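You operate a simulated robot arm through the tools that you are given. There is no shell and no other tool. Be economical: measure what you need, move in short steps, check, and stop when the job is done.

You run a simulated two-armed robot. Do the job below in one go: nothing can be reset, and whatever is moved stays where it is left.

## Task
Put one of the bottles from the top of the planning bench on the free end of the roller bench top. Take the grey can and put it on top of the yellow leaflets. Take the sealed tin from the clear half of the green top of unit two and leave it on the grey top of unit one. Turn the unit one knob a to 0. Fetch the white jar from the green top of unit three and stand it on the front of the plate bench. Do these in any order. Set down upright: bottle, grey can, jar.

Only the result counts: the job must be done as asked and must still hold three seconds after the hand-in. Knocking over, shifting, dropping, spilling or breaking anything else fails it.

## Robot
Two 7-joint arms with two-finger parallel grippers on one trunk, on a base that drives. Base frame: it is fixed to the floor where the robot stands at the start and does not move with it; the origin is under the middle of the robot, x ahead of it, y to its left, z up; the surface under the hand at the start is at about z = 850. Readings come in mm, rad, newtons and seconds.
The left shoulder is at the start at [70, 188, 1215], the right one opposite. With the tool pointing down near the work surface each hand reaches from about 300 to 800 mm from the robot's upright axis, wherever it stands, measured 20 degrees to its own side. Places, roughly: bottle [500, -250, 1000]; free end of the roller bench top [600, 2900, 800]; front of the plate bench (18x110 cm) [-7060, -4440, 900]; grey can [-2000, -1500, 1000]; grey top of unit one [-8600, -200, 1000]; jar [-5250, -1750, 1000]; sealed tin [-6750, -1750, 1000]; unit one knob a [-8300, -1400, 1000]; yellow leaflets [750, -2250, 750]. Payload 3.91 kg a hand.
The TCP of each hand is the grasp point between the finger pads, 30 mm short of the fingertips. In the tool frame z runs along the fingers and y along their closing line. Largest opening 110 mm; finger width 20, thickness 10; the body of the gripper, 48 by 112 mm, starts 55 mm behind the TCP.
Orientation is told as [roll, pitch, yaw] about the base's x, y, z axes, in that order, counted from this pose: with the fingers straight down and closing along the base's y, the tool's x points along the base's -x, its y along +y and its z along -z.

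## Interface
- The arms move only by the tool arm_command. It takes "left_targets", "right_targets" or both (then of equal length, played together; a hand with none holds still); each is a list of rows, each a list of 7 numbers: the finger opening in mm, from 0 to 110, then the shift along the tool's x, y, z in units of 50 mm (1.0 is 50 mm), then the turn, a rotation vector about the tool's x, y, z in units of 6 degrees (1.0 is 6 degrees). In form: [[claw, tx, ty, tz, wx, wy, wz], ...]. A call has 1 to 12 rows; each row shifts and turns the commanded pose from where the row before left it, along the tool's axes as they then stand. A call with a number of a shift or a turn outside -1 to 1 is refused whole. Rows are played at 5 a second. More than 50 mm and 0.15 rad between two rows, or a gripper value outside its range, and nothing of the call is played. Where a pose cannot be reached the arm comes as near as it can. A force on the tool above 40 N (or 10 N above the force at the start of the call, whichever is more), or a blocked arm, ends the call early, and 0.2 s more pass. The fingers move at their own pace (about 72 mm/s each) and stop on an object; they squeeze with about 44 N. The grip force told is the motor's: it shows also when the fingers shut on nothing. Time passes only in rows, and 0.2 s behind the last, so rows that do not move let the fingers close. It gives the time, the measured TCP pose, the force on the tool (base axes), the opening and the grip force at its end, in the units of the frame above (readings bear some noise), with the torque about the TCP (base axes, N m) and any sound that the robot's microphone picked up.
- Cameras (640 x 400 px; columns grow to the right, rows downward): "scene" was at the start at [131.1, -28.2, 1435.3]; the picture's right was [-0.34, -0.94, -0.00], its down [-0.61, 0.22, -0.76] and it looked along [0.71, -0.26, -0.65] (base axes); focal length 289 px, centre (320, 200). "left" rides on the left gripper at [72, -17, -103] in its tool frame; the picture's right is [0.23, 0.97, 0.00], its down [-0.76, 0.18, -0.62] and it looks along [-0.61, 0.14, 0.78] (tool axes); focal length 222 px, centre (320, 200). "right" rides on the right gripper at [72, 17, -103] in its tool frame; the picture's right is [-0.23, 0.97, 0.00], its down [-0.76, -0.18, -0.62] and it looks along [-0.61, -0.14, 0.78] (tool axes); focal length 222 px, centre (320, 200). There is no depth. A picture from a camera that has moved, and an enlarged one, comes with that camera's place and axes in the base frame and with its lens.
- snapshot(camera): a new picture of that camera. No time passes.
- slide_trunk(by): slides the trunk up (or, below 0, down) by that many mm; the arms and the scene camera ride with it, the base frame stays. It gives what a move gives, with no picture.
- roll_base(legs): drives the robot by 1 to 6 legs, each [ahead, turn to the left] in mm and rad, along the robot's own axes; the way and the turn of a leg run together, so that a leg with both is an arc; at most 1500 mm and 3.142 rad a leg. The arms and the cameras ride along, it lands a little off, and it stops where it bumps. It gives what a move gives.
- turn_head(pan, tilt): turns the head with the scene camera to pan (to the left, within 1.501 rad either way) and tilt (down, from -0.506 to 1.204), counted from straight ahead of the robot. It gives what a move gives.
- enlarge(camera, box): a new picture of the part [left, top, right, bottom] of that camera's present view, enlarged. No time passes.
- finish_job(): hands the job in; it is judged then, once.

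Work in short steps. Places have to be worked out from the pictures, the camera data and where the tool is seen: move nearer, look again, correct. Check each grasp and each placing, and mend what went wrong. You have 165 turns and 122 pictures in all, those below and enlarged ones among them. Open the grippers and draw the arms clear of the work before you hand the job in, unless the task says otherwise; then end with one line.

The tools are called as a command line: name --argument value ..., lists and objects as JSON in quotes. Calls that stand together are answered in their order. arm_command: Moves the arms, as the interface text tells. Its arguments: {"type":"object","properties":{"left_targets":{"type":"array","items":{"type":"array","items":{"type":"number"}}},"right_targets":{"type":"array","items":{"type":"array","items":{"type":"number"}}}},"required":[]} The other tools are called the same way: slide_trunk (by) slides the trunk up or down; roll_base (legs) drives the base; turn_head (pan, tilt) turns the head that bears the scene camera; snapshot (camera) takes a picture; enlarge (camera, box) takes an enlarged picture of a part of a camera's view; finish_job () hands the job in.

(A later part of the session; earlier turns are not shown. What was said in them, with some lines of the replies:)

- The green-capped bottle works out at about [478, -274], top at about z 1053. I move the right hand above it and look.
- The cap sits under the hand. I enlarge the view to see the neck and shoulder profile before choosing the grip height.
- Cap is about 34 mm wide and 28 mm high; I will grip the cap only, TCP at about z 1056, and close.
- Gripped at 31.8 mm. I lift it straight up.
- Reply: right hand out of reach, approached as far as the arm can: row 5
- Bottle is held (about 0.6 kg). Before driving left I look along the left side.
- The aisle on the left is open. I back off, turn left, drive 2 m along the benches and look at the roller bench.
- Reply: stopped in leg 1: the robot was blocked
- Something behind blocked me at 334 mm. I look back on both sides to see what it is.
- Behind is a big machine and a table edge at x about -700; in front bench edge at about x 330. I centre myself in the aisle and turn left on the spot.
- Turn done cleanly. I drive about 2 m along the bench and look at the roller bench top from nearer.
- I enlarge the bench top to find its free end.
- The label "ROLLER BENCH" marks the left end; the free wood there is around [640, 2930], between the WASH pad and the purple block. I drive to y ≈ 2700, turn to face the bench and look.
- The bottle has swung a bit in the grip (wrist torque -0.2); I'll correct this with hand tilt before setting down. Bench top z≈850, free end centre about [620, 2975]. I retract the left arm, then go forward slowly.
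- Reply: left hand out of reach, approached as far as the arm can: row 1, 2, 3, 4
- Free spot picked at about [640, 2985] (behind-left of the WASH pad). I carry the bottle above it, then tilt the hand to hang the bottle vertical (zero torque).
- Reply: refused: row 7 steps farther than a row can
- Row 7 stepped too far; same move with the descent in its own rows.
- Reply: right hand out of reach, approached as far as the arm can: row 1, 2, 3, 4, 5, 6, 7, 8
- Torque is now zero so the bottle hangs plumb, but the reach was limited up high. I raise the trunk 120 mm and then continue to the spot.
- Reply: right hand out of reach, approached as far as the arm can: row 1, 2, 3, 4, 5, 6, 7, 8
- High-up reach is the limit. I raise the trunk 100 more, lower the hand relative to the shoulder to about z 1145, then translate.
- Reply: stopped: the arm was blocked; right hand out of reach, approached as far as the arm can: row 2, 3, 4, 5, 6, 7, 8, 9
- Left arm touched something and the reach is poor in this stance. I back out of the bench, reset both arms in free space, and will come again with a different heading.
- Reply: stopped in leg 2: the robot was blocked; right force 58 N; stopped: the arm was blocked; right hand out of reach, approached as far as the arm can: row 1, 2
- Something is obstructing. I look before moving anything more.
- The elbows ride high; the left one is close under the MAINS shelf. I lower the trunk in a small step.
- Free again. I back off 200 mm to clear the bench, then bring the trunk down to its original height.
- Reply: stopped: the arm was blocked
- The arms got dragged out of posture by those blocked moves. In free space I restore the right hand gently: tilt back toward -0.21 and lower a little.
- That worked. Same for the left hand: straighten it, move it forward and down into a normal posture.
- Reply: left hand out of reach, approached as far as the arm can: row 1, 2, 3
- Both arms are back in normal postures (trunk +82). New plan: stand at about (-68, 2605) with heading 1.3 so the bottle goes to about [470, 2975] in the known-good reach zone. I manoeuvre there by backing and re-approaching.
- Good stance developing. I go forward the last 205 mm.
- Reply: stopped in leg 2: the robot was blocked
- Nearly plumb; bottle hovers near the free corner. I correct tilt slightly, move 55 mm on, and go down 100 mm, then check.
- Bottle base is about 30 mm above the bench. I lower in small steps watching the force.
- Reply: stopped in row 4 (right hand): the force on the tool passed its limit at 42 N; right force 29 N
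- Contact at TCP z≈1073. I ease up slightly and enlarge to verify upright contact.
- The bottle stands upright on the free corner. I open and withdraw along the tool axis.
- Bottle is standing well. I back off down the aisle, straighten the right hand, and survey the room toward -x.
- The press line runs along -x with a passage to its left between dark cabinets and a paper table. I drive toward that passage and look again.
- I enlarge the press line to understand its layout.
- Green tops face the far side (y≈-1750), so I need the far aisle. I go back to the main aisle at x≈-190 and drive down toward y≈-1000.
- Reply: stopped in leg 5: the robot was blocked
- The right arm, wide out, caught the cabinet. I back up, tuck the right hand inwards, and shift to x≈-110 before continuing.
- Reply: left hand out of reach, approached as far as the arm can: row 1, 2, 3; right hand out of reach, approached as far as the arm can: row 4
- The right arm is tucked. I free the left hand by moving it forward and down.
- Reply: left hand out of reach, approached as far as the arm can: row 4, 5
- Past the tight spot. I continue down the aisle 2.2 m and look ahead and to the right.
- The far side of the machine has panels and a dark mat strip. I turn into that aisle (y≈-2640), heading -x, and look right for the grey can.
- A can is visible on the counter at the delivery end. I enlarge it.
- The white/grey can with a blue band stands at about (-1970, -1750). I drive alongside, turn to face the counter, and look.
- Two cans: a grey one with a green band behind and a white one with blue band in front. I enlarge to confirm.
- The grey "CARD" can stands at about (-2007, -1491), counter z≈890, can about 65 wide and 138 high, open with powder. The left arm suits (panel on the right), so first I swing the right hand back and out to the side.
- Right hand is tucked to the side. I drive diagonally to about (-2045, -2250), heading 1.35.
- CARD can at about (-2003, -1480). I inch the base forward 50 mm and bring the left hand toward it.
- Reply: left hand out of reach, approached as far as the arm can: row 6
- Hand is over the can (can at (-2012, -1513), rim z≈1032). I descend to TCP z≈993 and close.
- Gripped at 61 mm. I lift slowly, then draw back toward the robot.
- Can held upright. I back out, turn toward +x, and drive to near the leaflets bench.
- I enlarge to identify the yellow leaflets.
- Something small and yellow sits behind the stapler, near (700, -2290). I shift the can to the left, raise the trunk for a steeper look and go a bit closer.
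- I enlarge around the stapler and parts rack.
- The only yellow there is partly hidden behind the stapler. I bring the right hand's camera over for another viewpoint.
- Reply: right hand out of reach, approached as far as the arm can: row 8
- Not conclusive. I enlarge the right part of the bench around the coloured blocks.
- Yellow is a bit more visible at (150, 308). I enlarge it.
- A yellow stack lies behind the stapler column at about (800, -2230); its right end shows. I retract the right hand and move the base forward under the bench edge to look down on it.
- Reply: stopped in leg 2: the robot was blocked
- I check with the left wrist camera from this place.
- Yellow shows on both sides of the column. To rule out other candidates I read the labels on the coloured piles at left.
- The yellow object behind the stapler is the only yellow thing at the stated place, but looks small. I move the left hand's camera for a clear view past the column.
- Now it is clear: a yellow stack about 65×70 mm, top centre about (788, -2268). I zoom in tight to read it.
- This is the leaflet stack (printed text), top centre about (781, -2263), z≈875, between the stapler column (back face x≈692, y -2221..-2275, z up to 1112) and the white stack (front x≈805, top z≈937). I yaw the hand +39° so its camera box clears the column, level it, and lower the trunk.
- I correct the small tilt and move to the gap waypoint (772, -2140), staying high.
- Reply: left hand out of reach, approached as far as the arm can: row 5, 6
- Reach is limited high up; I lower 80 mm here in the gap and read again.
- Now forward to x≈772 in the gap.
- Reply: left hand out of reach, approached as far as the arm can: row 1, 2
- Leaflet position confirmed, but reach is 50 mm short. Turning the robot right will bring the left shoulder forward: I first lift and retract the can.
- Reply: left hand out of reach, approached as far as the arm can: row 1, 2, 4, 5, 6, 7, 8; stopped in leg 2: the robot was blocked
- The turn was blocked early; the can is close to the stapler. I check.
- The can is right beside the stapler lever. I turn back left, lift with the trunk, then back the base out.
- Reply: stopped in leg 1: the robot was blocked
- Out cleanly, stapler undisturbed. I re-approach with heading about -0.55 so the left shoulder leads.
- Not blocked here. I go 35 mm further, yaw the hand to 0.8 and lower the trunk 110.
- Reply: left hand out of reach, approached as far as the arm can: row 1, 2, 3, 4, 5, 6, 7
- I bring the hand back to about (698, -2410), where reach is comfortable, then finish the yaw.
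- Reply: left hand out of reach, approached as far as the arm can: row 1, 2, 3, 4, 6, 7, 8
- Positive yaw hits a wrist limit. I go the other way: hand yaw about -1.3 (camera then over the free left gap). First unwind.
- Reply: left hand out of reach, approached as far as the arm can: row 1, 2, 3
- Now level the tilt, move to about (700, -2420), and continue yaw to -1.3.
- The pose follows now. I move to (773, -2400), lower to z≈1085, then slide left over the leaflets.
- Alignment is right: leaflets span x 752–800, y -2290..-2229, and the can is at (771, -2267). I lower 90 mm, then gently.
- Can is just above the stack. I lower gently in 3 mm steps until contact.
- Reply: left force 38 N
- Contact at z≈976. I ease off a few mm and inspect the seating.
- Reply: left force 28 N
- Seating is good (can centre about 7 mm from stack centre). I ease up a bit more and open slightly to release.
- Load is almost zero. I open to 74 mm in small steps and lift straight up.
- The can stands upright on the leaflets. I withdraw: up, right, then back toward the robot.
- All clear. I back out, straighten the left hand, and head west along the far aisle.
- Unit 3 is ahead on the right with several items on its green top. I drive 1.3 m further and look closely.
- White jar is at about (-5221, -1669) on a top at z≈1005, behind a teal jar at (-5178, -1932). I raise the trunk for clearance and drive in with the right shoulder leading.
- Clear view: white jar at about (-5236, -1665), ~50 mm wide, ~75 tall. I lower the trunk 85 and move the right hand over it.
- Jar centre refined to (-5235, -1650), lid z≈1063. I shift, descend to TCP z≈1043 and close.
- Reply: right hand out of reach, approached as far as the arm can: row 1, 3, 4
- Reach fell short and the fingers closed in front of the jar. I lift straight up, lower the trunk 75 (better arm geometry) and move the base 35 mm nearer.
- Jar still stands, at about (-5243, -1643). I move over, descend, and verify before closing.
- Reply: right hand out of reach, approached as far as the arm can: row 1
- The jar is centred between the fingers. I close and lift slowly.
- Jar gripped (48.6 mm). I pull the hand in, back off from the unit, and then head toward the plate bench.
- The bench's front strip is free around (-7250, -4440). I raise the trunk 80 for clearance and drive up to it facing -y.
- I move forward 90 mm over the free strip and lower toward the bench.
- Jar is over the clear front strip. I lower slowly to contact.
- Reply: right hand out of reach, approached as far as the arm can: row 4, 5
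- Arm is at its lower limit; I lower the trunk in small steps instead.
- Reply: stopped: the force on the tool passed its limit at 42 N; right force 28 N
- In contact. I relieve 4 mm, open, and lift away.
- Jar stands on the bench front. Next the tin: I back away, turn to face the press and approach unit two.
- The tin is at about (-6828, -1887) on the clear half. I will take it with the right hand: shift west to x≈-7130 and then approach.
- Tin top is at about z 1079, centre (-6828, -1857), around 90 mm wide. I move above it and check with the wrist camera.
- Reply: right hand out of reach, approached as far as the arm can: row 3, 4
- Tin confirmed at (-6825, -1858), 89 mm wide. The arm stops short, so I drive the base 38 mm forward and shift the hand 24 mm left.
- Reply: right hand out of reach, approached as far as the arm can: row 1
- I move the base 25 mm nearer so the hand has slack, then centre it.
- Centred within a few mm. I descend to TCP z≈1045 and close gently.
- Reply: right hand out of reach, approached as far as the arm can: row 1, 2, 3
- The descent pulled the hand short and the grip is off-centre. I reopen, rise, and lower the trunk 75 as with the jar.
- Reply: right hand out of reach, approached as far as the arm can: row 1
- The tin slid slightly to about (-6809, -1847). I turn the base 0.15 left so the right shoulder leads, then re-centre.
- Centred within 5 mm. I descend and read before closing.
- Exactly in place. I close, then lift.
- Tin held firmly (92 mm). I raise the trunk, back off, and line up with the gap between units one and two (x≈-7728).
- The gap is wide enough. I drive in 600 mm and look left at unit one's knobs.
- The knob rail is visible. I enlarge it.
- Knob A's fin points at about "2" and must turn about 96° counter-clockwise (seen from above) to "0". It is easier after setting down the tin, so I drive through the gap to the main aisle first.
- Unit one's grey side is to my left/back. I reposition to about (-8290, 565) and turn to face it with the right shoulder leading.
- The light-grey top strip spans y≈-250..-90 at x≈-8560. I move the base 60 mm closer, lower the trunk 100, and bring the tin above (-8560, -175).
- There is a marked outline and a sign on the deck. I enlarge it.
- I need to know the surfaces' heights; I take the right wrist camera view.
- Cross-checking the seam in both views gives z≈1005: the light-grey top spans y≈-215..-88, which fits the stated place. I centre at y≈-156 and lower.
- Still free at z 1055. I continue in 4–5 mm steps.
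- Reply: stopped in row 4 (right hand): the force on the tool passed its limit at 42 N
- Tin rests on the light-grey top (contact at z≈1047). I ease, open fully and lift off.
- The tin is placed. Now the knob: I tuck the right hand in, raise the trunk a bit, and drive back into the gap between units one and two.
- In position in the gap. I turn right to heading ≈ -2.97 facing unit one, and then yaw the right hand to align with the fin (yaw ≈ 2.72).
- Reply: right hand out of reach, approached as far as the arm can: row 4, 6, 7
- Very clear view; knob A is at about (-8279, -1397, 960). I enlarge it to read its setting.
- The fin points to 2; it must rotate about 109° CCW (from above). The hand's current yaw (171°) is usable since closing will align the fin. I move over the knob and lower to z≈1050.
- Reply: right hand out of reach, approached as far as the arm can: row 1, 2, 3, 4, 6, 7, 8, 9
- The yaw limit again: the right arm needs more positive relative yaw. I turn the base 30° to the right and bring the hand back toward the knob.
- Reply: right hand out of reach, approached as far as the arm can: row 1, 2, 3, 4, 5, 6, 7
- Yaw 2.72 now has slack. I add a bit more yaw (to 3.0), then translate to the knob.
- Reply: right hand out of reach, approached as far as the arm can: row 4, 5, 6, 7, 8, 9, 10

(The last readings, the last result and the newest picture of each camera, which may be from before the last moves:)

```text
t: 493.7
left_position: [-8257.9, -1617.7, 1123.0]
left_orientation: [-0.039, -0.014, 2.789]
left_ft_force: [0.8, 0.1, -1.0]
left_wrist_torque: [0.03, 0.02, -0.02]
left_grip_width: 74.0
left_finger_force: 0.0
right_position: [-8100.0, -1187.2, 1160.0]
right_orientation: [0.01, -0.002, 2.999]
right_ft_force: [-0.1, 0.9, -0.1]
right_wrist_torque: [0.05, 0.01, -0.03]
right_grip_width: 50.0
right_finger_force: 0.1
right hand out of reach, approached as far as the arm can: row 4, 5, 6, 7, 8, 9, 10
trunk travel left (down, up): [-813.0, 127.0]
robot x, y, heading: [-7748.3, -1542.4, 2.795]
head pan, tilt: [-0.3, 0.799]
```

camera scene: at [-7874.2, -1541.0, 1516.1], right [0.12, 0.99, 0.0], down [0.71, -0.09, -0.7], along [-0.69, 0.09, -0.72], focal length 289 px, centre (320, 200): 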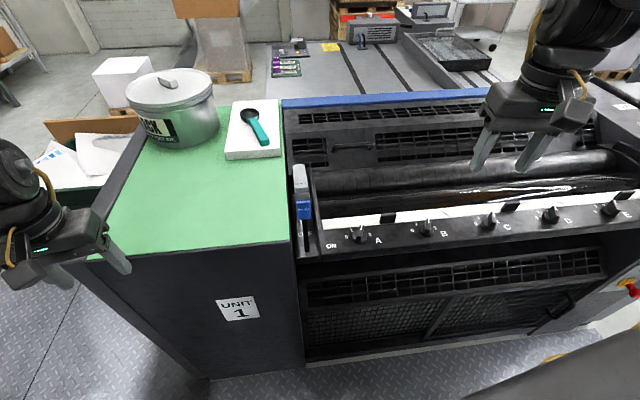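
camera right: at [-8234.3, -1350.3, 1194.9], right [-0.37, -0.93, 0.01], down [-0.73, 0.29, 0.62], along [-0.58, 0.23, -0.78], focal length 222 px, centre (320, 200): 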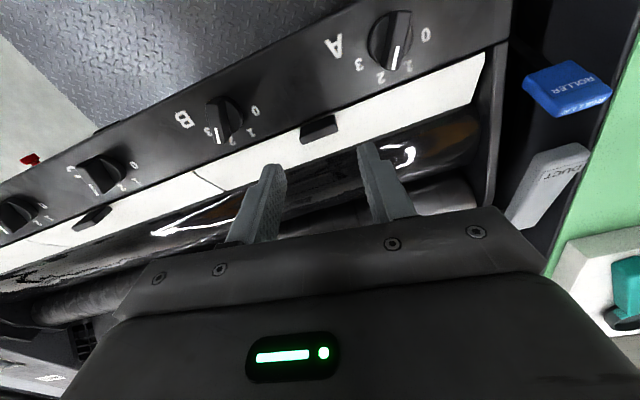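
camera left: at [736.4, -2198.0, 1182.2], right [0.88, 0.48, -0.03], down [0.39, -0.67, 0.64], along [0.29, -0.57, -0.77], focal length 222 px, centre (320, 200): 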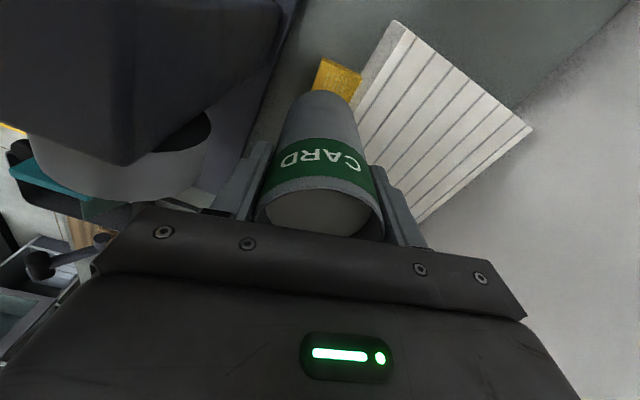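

The right arm dislikes reaching inward. Better idea: push the fin with closed fingers (no yaw needed), from a comfortable pose. I turn the base left to ≈214°, putting the knob on the right-hand side, and close the fingers.

roll_base --legs '[[0, 0.94]]'

arm_command --right_targets '[[0, 0.6, -0.6, 0, 0, 0, 0], [0, 0.4, -0.8, 0, 0, 0, 0], [0, 0.4, -0.8, 0, 0, 0, 0], [0, 0, -0.8, 0, 0, 0, 0], [0, 0, 0, 0, 0, 0, 0]]'

```text
t: 496.6
left_position: [-7984.0, -2003.5, 1124.4]
left_orientation: [-0.037, -0.013, -2.543]
left_ft_force: [0.1, 0.2, -0.6]
left_wrist_torque: [0.02, 0.01, -0.04]
left_grip_width: 74.1
left_finger_force: 0.0
right_position: [-8243.1, -1624.4, 1160.3]
right_orientation: [0.009, -0.004, -2.336]
right_ft_force: [-0.2, 0.3, 0.2]
right_wrist_torque: [-0.01, -0.01, 0.01]
right_grip_width: 50.3
right_finger_force: 0.1
trunk travel left (down, up): [-813.0, 127.0]
robot x, y, heading: [-7743.8, -1543.6, -2.544]
head pan, tilt: [-0.3, 0.799]
```

```text
t: 497.8
left_position: [-7983.4, -2005.2, 1123.5]
left_orientation: [-0.036, -0.015, -2.544]
left_ft_force: [-0.2, 0.7, 0.3]
left_wrist_torque: [0.0, 0.01, 0.0]
left_grip_width: 73.8
left_finger_force: 0.0
right_position: [-8302.7, -1468.4, 1157.4]
right_orientation: [0.011, -0.003, -2.334]
right_ft_force: [0.9, -0.1, -0.1]
right_wrist_torque: [-0.01, 0.03, 0.01]
right_grip_width: 0.0
right_finger_force: 37.6
trunk travel left (down, up): [-813.0, 127.0]
robot x, y, heading: [-7744.7, -1543.1, -2.541]
head pan, tilt: [-0.3, 0.799]
```

No limits here. I move to just beside the knob, lower to z≈1060, and look.

arm_command --right_targets '[[0, 0.94, -0.06, 0, 0, 0, 0], [0, 0, 0, 0.95, 0, 0, 0], [0, 0, 0, 0.95, 0, 0, 0], [0, 0, 0, 0, 0, 0, 0]]'

snapshot --camera "right"

```text
t: 498.8
left_position: [-7980.8, -2001.9, 1125.7]
left_orientation: [-0.038, -0.014, -2.545]
left_ft_force: [0.3, 0.4, -0.4]
left_wrist_torque: [-0.02, 0.04, 0.02]
left_grip_width: 73.9
left_finger_force: 0.0
right_position: [-8269.2, -1430.4, 1066.3]
right_orientation: [0.009, -0.005, -2.337]
right_ft_force: [-0.2, -0.4, 0.6]
right_wrist_torque: [-0.03, -0.01, -0.01]
right_grip_width: 0.0
right_finger_force: 38.0
trunk travel left (down, up): [-813.0, 127.0]
robot x, y, heading: [-7745.1, -1541.9, -2.544]
head pan, tilt: [-0.3, 0.799]
```

```text
10 pictures are left
camera right: at [-8206.2, -1388.9, 1168.7], right [0.54, -0.84, 0.01], down [-0.66, -0.42, 0.63], along [-0.52, -0.35, -0.78], focal length 222 px, centre (320, 200)
```

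right: 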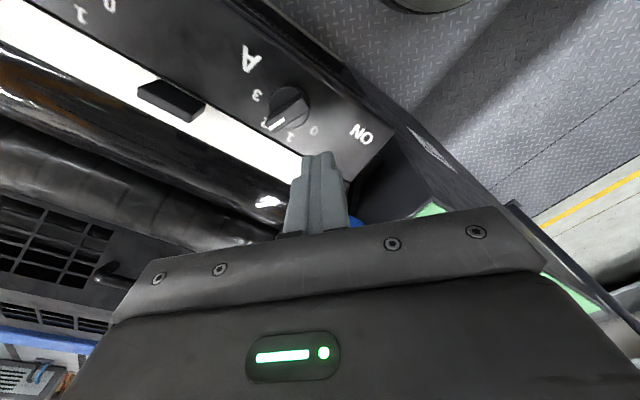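

Knob centre confirmed at (-8273, -1401). I lower the closed fingertips beside it to tip height z≈960.

arm_command --right_targets '[[0, -0.05, 0.06, 0.7, 0, 0, 0], [0, 0, 0, 0.5, 0, 0, 0], [0, 0, 0, 0.2, 0, 0, 0], [0, 0, 0, 0.1, 0, 0, 0], [0, 0, 0, 0, 0, 0, 0]]'

enlarge --camera "right" --box '[220, 40, 420, 200]'

```text
t: 499.6
left_position: [-7980.5, -2003.7, 1125.2]
left_orientation: [-0.039, -0.015, -2.545]
left_ft_force: [0.9, 0.1, 0.1]
left_wrist_torque: [-0.01, -0.01, 0.06]
left_grip_width: 74.1
left_finger_force: 0.0
right_position: [-8268.6, -1438.0, 1000.1]
right_orientation: [0.006, -0.007, -2.335]
right_ft_force: [8.7, 4.9, 23.6]
right_wrist_torque: [0.33, -0.38, -0.24]
right_grip_width: 0.1
right_finger_force: 37.5
trunk travel left (down, up): [-813.0, 127.0]
robot x, y, heading: [-7744.1, -1543.5, -2.541]
head pan, tilt: [-0.3, 0.799]
stopped in row 4 (right hand): the force on the tool passed its limit at 51 N (the readings are from after the stop); the commanded pose is now the measured one
```

```text
2.50 times, centred on (320, 120) of right
camera zoom: at [-8205.1, -1395.8, 1103.6], right [0.55, -0.84, 0.01], down [-0.65, -0.42, 0.63], along [-0.52, -0.35, -0.78], focal length 555 px, centre (320, 400)
```

zoom: 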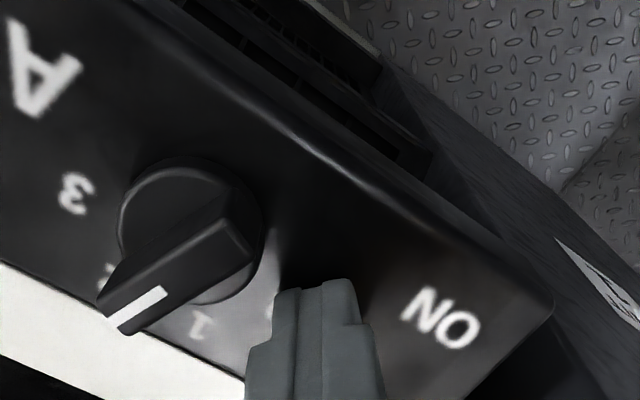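

The panel is at tip height ~970, so the knob centre is (-8265, -1399). I raise 10 mm and sweep the fingertip around, pushing the fin's near end counter-clockwise.

arm_command --right_targets '[[0, 0, 0, -0.22, 0, 0, 0], [0, 0.31, -0.11, 0, 0, 0, 0], [0, 0.18, 0.02, 0, 0, 0, 0], [0, 0.21, 0.02, 0, 0, 0, 0], [0, 0.2, -0.11, 0, 0, 0, 0], [0, 0, 0, 0, 0, 0, 0]]'

enlarge --camera "right" --box '[180, 30, 420, 220]'

```text
t: 500.6
left_position: [-7983.6, -2001.9, 1125.0]
left_orientation: [-0.036, -0.015, -2.549]
left_ft_force: [0.2, 0.0, 0.4]
left_wrist_torque: [-0.01, -0.02, -0.03]
left_grip_width: 74.2
left_finger_force: 0.0
right_position: [-8244.9, -1413.4, 1009.9]
right_orientation: [0.027, -0.01, -2.334]
right_ft_force: [15.6, -23.1, -0.5]
right_wrist_torque: [-0.71, -0.43, 0.23]
right_grip_width: 0.0
right_finger_force: 37.7
trunk travel left (down, up): [-813.0, 127.0]
robot x, y, heading: [-7748.3, -1545.3, -2.533]
head pan, tilt: [-0.3, 0.799]
stopped in row 5 (right hand): the force on the tool passed its limit at 46 N (the readings are from after the stop); the commanded pose is now the measured one
```

```text
2.11 times, centred on (300, 125) of right
camera zoom: at [-8182.3, -1369.7, 1113.3], right [0.55, -0.84, 0.03], down [-0.66, -0.41, 0.63], along [-0.51, -0.36, -0.78], focal length 468 px, centre (362, 358)
```

zoom: 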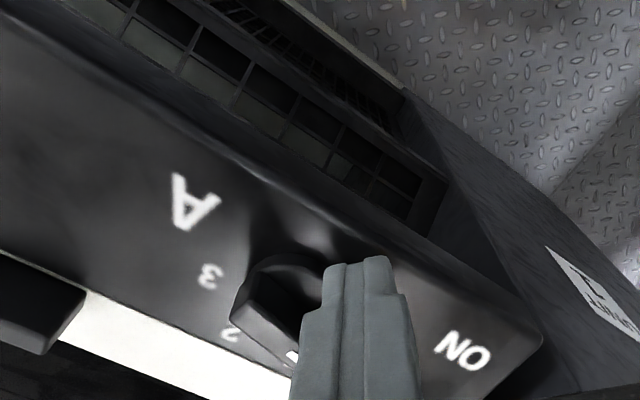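

The knob has turned about half way (pointer now near 1). The stop was a force peak; I go on with slower, smaller steps.

arm_command --right_targets '[[0, 0.073, -0.031, 0, 0, 0, 0], [0, 0.073, -0.031, 0, 0, 0, 0], [0, 0.067, -0.05, 0, 0, 0, 0], [0, 0.067, -0.05, 0, 0, 0, 0], [0, 0, 0, 0, 0, 0, 0]]'

```text
t: 501.2
left_position: [-7984.2, -2003.9, 1123.7]
left_orientation: [-0.036, -0.013, -2.546]
left_ft_force: [-0.5, 0.0, 0.7]
left_wrist_torque: [-0.05, 0.01, 0.0]
left_grip_width: 74.0
left_finger_force: 0.1
right_position: [-8243.9, -1412.8, 1008.2]
right_orientation: [0.034, -0.02, -2.334]
right_ft_force: [5.4, -20.9, -3.4]
right_wrist_torque: [-0.63, -0.25, 0.22]
right_grip_width: 0.3
right_finger_force: 37.7
trunk travel left (down, up): [-813.0, 127.0]
robot x, y, heading: [-7746.7, -1542.8, -2.535]
head pan, tilt: [-0.3, 0.799]
stopped in row 2 (right hand): the force on the tool passed its limit at 44 N (the readings are from after the stop); the commanded pose is now the measured one
```

It is stuck there; I lift the finger clear and look at the knob.

arm_command --right_targets '[[0, -0.1, 0.1, 0, 0, 0, 0], [0, -0.3, 0.1, -0.8, 0, 0, 0], [0, -0.6, 0, -0.4, 0, 0, 0], [0, 0, 0, 0, 0, 0, 0]]'

enlarge --camera "right" --box '[200, 40, 400, 200]'

```text
t: 502.2
left_position: [-7985.1, -2003.0, 1121.7]
left_orientation: [-0.035, -0.013, -2.549]
left_ft_force: [-0.5, 0.3, -0.6]
left_wrist_torque: [0.0, 0.02, 0.03]
left_grip_width: 73.9
left_finger_force: 0.1
right_position: [-8273.8, -1450.7, 1068.8]
right_orientation: [0.027, -0.015, -2.334]
right_ft_force: [0.3, 0.3, -0.5]
right_wrist_torque: [-0.01, -0.03, 0.01]
right_grip_width: 0.0
right_finger_force: 38.1
trunk travel left (down, up): [-813.0, 127.0]
robot x, y, heading: [-7746.7, -1543.2, -2.543]
head pan, tilt: [-0.3, 0.799]
```

```text
2.50 times, centred on (300, 120) of right
camera zoom: at [-8211.4, -1406.0, 1172.2], right [0.55, -0.84, 0.03], down [-0.66, -0.41, 0.63], along [-0.51, -0.36, -0.78], focal length 555 px, centre (370, 400)
```

zoom: 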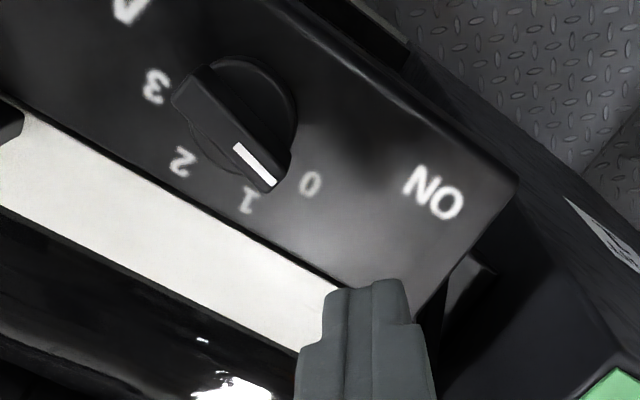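

The fin's axis (≈46°) is now parallel to the "0" direction (≈49°), at its stop — knob A reads 0. I lift and draw the hand away, then verify with the head camera.

arm_command --right_targets '[[0, 0, 0, -0.9, 0, 0, 0], [0, 0, 0, -0.9, 0, 0, 0], [40, 0.8, 0.3, 0, 0, 0, 0], [60, 0.8, 0.3, 0, 0, 0, 0], [60, 0.8, 0.3, 0, 0, 0, 0], [60, 0, 0, 0, 0, 0, 0]]'

turn_head --pan -0.75 --tilt 0.8

snapshot --camera "scene"

```text
t: 503.6
left_position: [-7984.0, -2001.3, 1124.4]
left_orientation: [-0.034, -0.014, -2.549]
left_ft_force: [-0.7, -0.7, -0.2]
left_wrist_torque: [-0.01, -0.01, 0.0]
left_grip_width: 73.9
left_finger_force: 0.0
right_position: [-8224.8, -1419.1, 1159.8]
right_orientation: [0.03, -0.014, -2.334]
right_ft_force: [-0.5, -0.4, -1.1]
right_wrist_torque: [0.02, -0.02, -0.02]
right_grip_width: 60.0
right_finger_force: 0.0
right hand out of reach, approached as far as the arm can: row 4, 5
trunk travel left (down, up): [-813.0, 127.0]
robot x, y, heading: [-7746.6, -1540.6, -2.54]
head pan, tilt: [-0.3, 0.799]
```

```text
t: 504.5
left_position: [-7983.5, -2004.6, 1122.5]
left_orientation: [-0.036, -0.013, -2.55]
left_ft_force: [0.0, 0.4, -0.1]
left_wrist_torque: [-0.01, 0.01, 0.04]
left_grip_width: 73.9
left_finger_force: 0.1
right_position: [-8223.5, -1421.5, 1159.6]
right_orientation: [0.028, -0.012, -2.334]
right_ft_force: [-0.3, 0.0, -0.4]
right_wrist_torque: [-0.02, -0.01, 0.02]
right_grip_width: 59.9
right_finger_force: 0.1
trunk travel left (down, up): [-813.0, 127.0]
robot x, y, heading: [-7745.0, -1545.1, -2.54]
head pan, tilt: [-0.75, 0.799]
```

```text
6 pictures are left
camera scene: at [-7865.9, -1560.1, 1516.1], right [0.15, 0.99, 0.0], down [0.71, -0.1, -0.7], along [-0.69, 0.1, -0.72], focal length 289 px, centre (320, 200)
```

scene: 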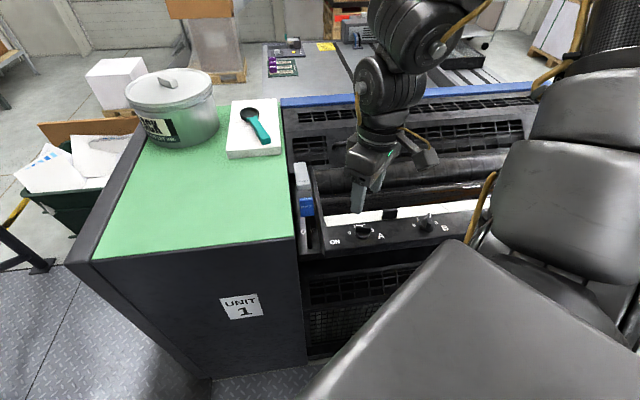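

enlarge --camera "scene" --box '[320, 205, 440, 260]'

```text
5.33 times, centred on (380, 232) of scene
camera zoom: at [-7865.9, -1560.1, 1516.1], right [0.15, 0.99, 0.0], down [0.71, -0.1, -0.7], along [-0.69, 0.1, -0.72], focal length 1541 px, centre (0, 27)
```

zoom: 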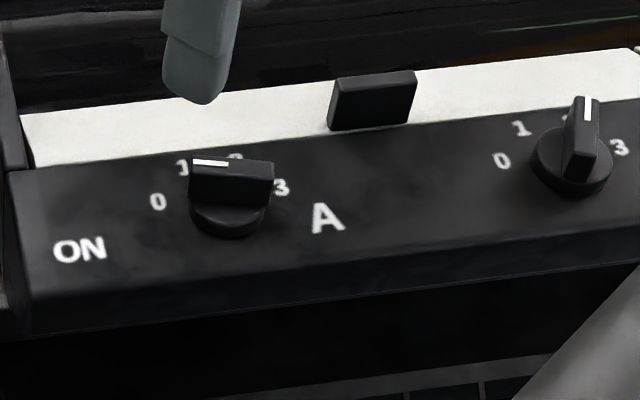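

Knob A is at 0, and knob B is untouched. I open both grippers, back out of the gap into the aisle so both arms are clear.

arm_command --left_targets '[[110, 0, 0, 0, 0, 0, 0], [110, 0, 0, 0, 0, 0, 0], [110, 0, 0, 0, 0, 0, 0]]' --right_targets '[[110, 0, 0, -0.4, 0, 0, 0], [110, 0, 0, 0, 0, 0, 0], [110, 0, 0, 0, 0, 0, 0]]'

roll_base --legs '[[0, 0.97], [900, 0]]'

turn_head --pan -0.3 --tilt 0.3

snapshot --camera "scene"

```text
t: 505.3
left_position: [-7985.9, -2003.7, 1123.0]
left_orientation: [-0.036, -0.012, -2.548]
left_ft_force: [-0.3, -0.1, 1.2]
left_wrist_torque: [0.03, 0.02, 0.0]
left_grip_width: 110.1
left_finger_force: 0.0
right_position: [-8225.8, -1422.0, 1181.8]
right_orientation: [0.029, -0.015, -2.334]
right_ft_force: [-0.3, 0.0, -0.1]
right_wrist_torque: [0.03, -0.02, 0.02]
right_grip_width: 109.9
right_finger_force: 0.1
trunk travel left (down, up): [-813.0, 127.0]
robot x, y, heading: [-7743.3, -1546.1, -2.537]
head pan, tilt: [-0.75, 0.799]
```

```text
t: 512.5
left_position: [-7502.6, -2906.6, 1123.5]
left_orientation: [-0.036, -0.015, -1.582]
left_ft_force: [0.4, -0.2, 0.5]
left_wrist_torque: [0.01, 0.01, -0.02]
left_grip_width: 110.3
left_finger_force: 0.0
right_position: [-8118.6, -2771.3, 1181.3]
right_orientation: [0.026, -0.013, -1.368]
right_ft_force: [0.8, -0.1, 0.1]
right_wrist_torque: [-0.01, -0.02, 0.04]
right_grip_width: 110.0
right_finger_force: 0.1
trunk travel left (down, up): [-813.0, 127.0]
robot x, y, heading: [-7746.9, -2452.6, -1.571]
head pan, tilt: [-0.75, 0.799]
```

```text
t: 513.5
left_position: [-7503.4, -2907.6, 1124.1]
left_orientation: [-0.036, -0.012, -1.584]
left_ft_force: [-0.6, -0.1, 0.4]
left_wrist_torque: [-0.02, 0.02, -0.02]
left_grip_width: 110.2
left_finger_force: 0.1
right_position: [-8121.1, -2772.6, 1180.7]
right_orientation: [0.027, -0.013, -1.369]
right_ft_force: [0.2, -0.3, -0.4]
right_wrist_torque: [-0.02, 0.01, 0.0]
right_grip_width: 110.0
right_finger_force: 0.1
trunk travel left (down, up): [-813.0, 127.0]
robot x, y, heading: [-7746.9, -2445.9, -1.577]
head pan, tilt: [-0.3, 0.3]
```

```text
4 pictures are left
camera scene: at [-7773.2, -2587.7, 1560.4], right [-0.95, 0.3, 0.0], down [0.09, 0.28, -0.95], along [-0.29, -0.91, -0.3], focal length 289 px, centre (320, 200)
```

scene: 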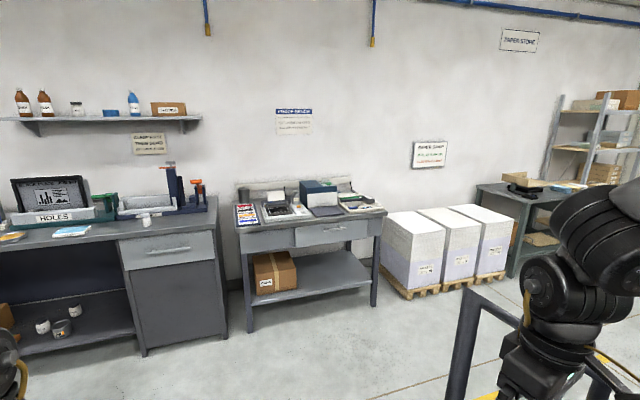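

Both arms are clear, the grippers are open, and the jar still stands on the plate bench. I hand the job in.

finish_job

```text
The job is handed in.
```

All five tasks are done and the job is handed in. The bottle, grey can and jar were set down upright and knob A reads 0. The one judgement call was the tin: unit one has two grey tops side by side, and I left it on the light-grey one, which best matched the place you gave.
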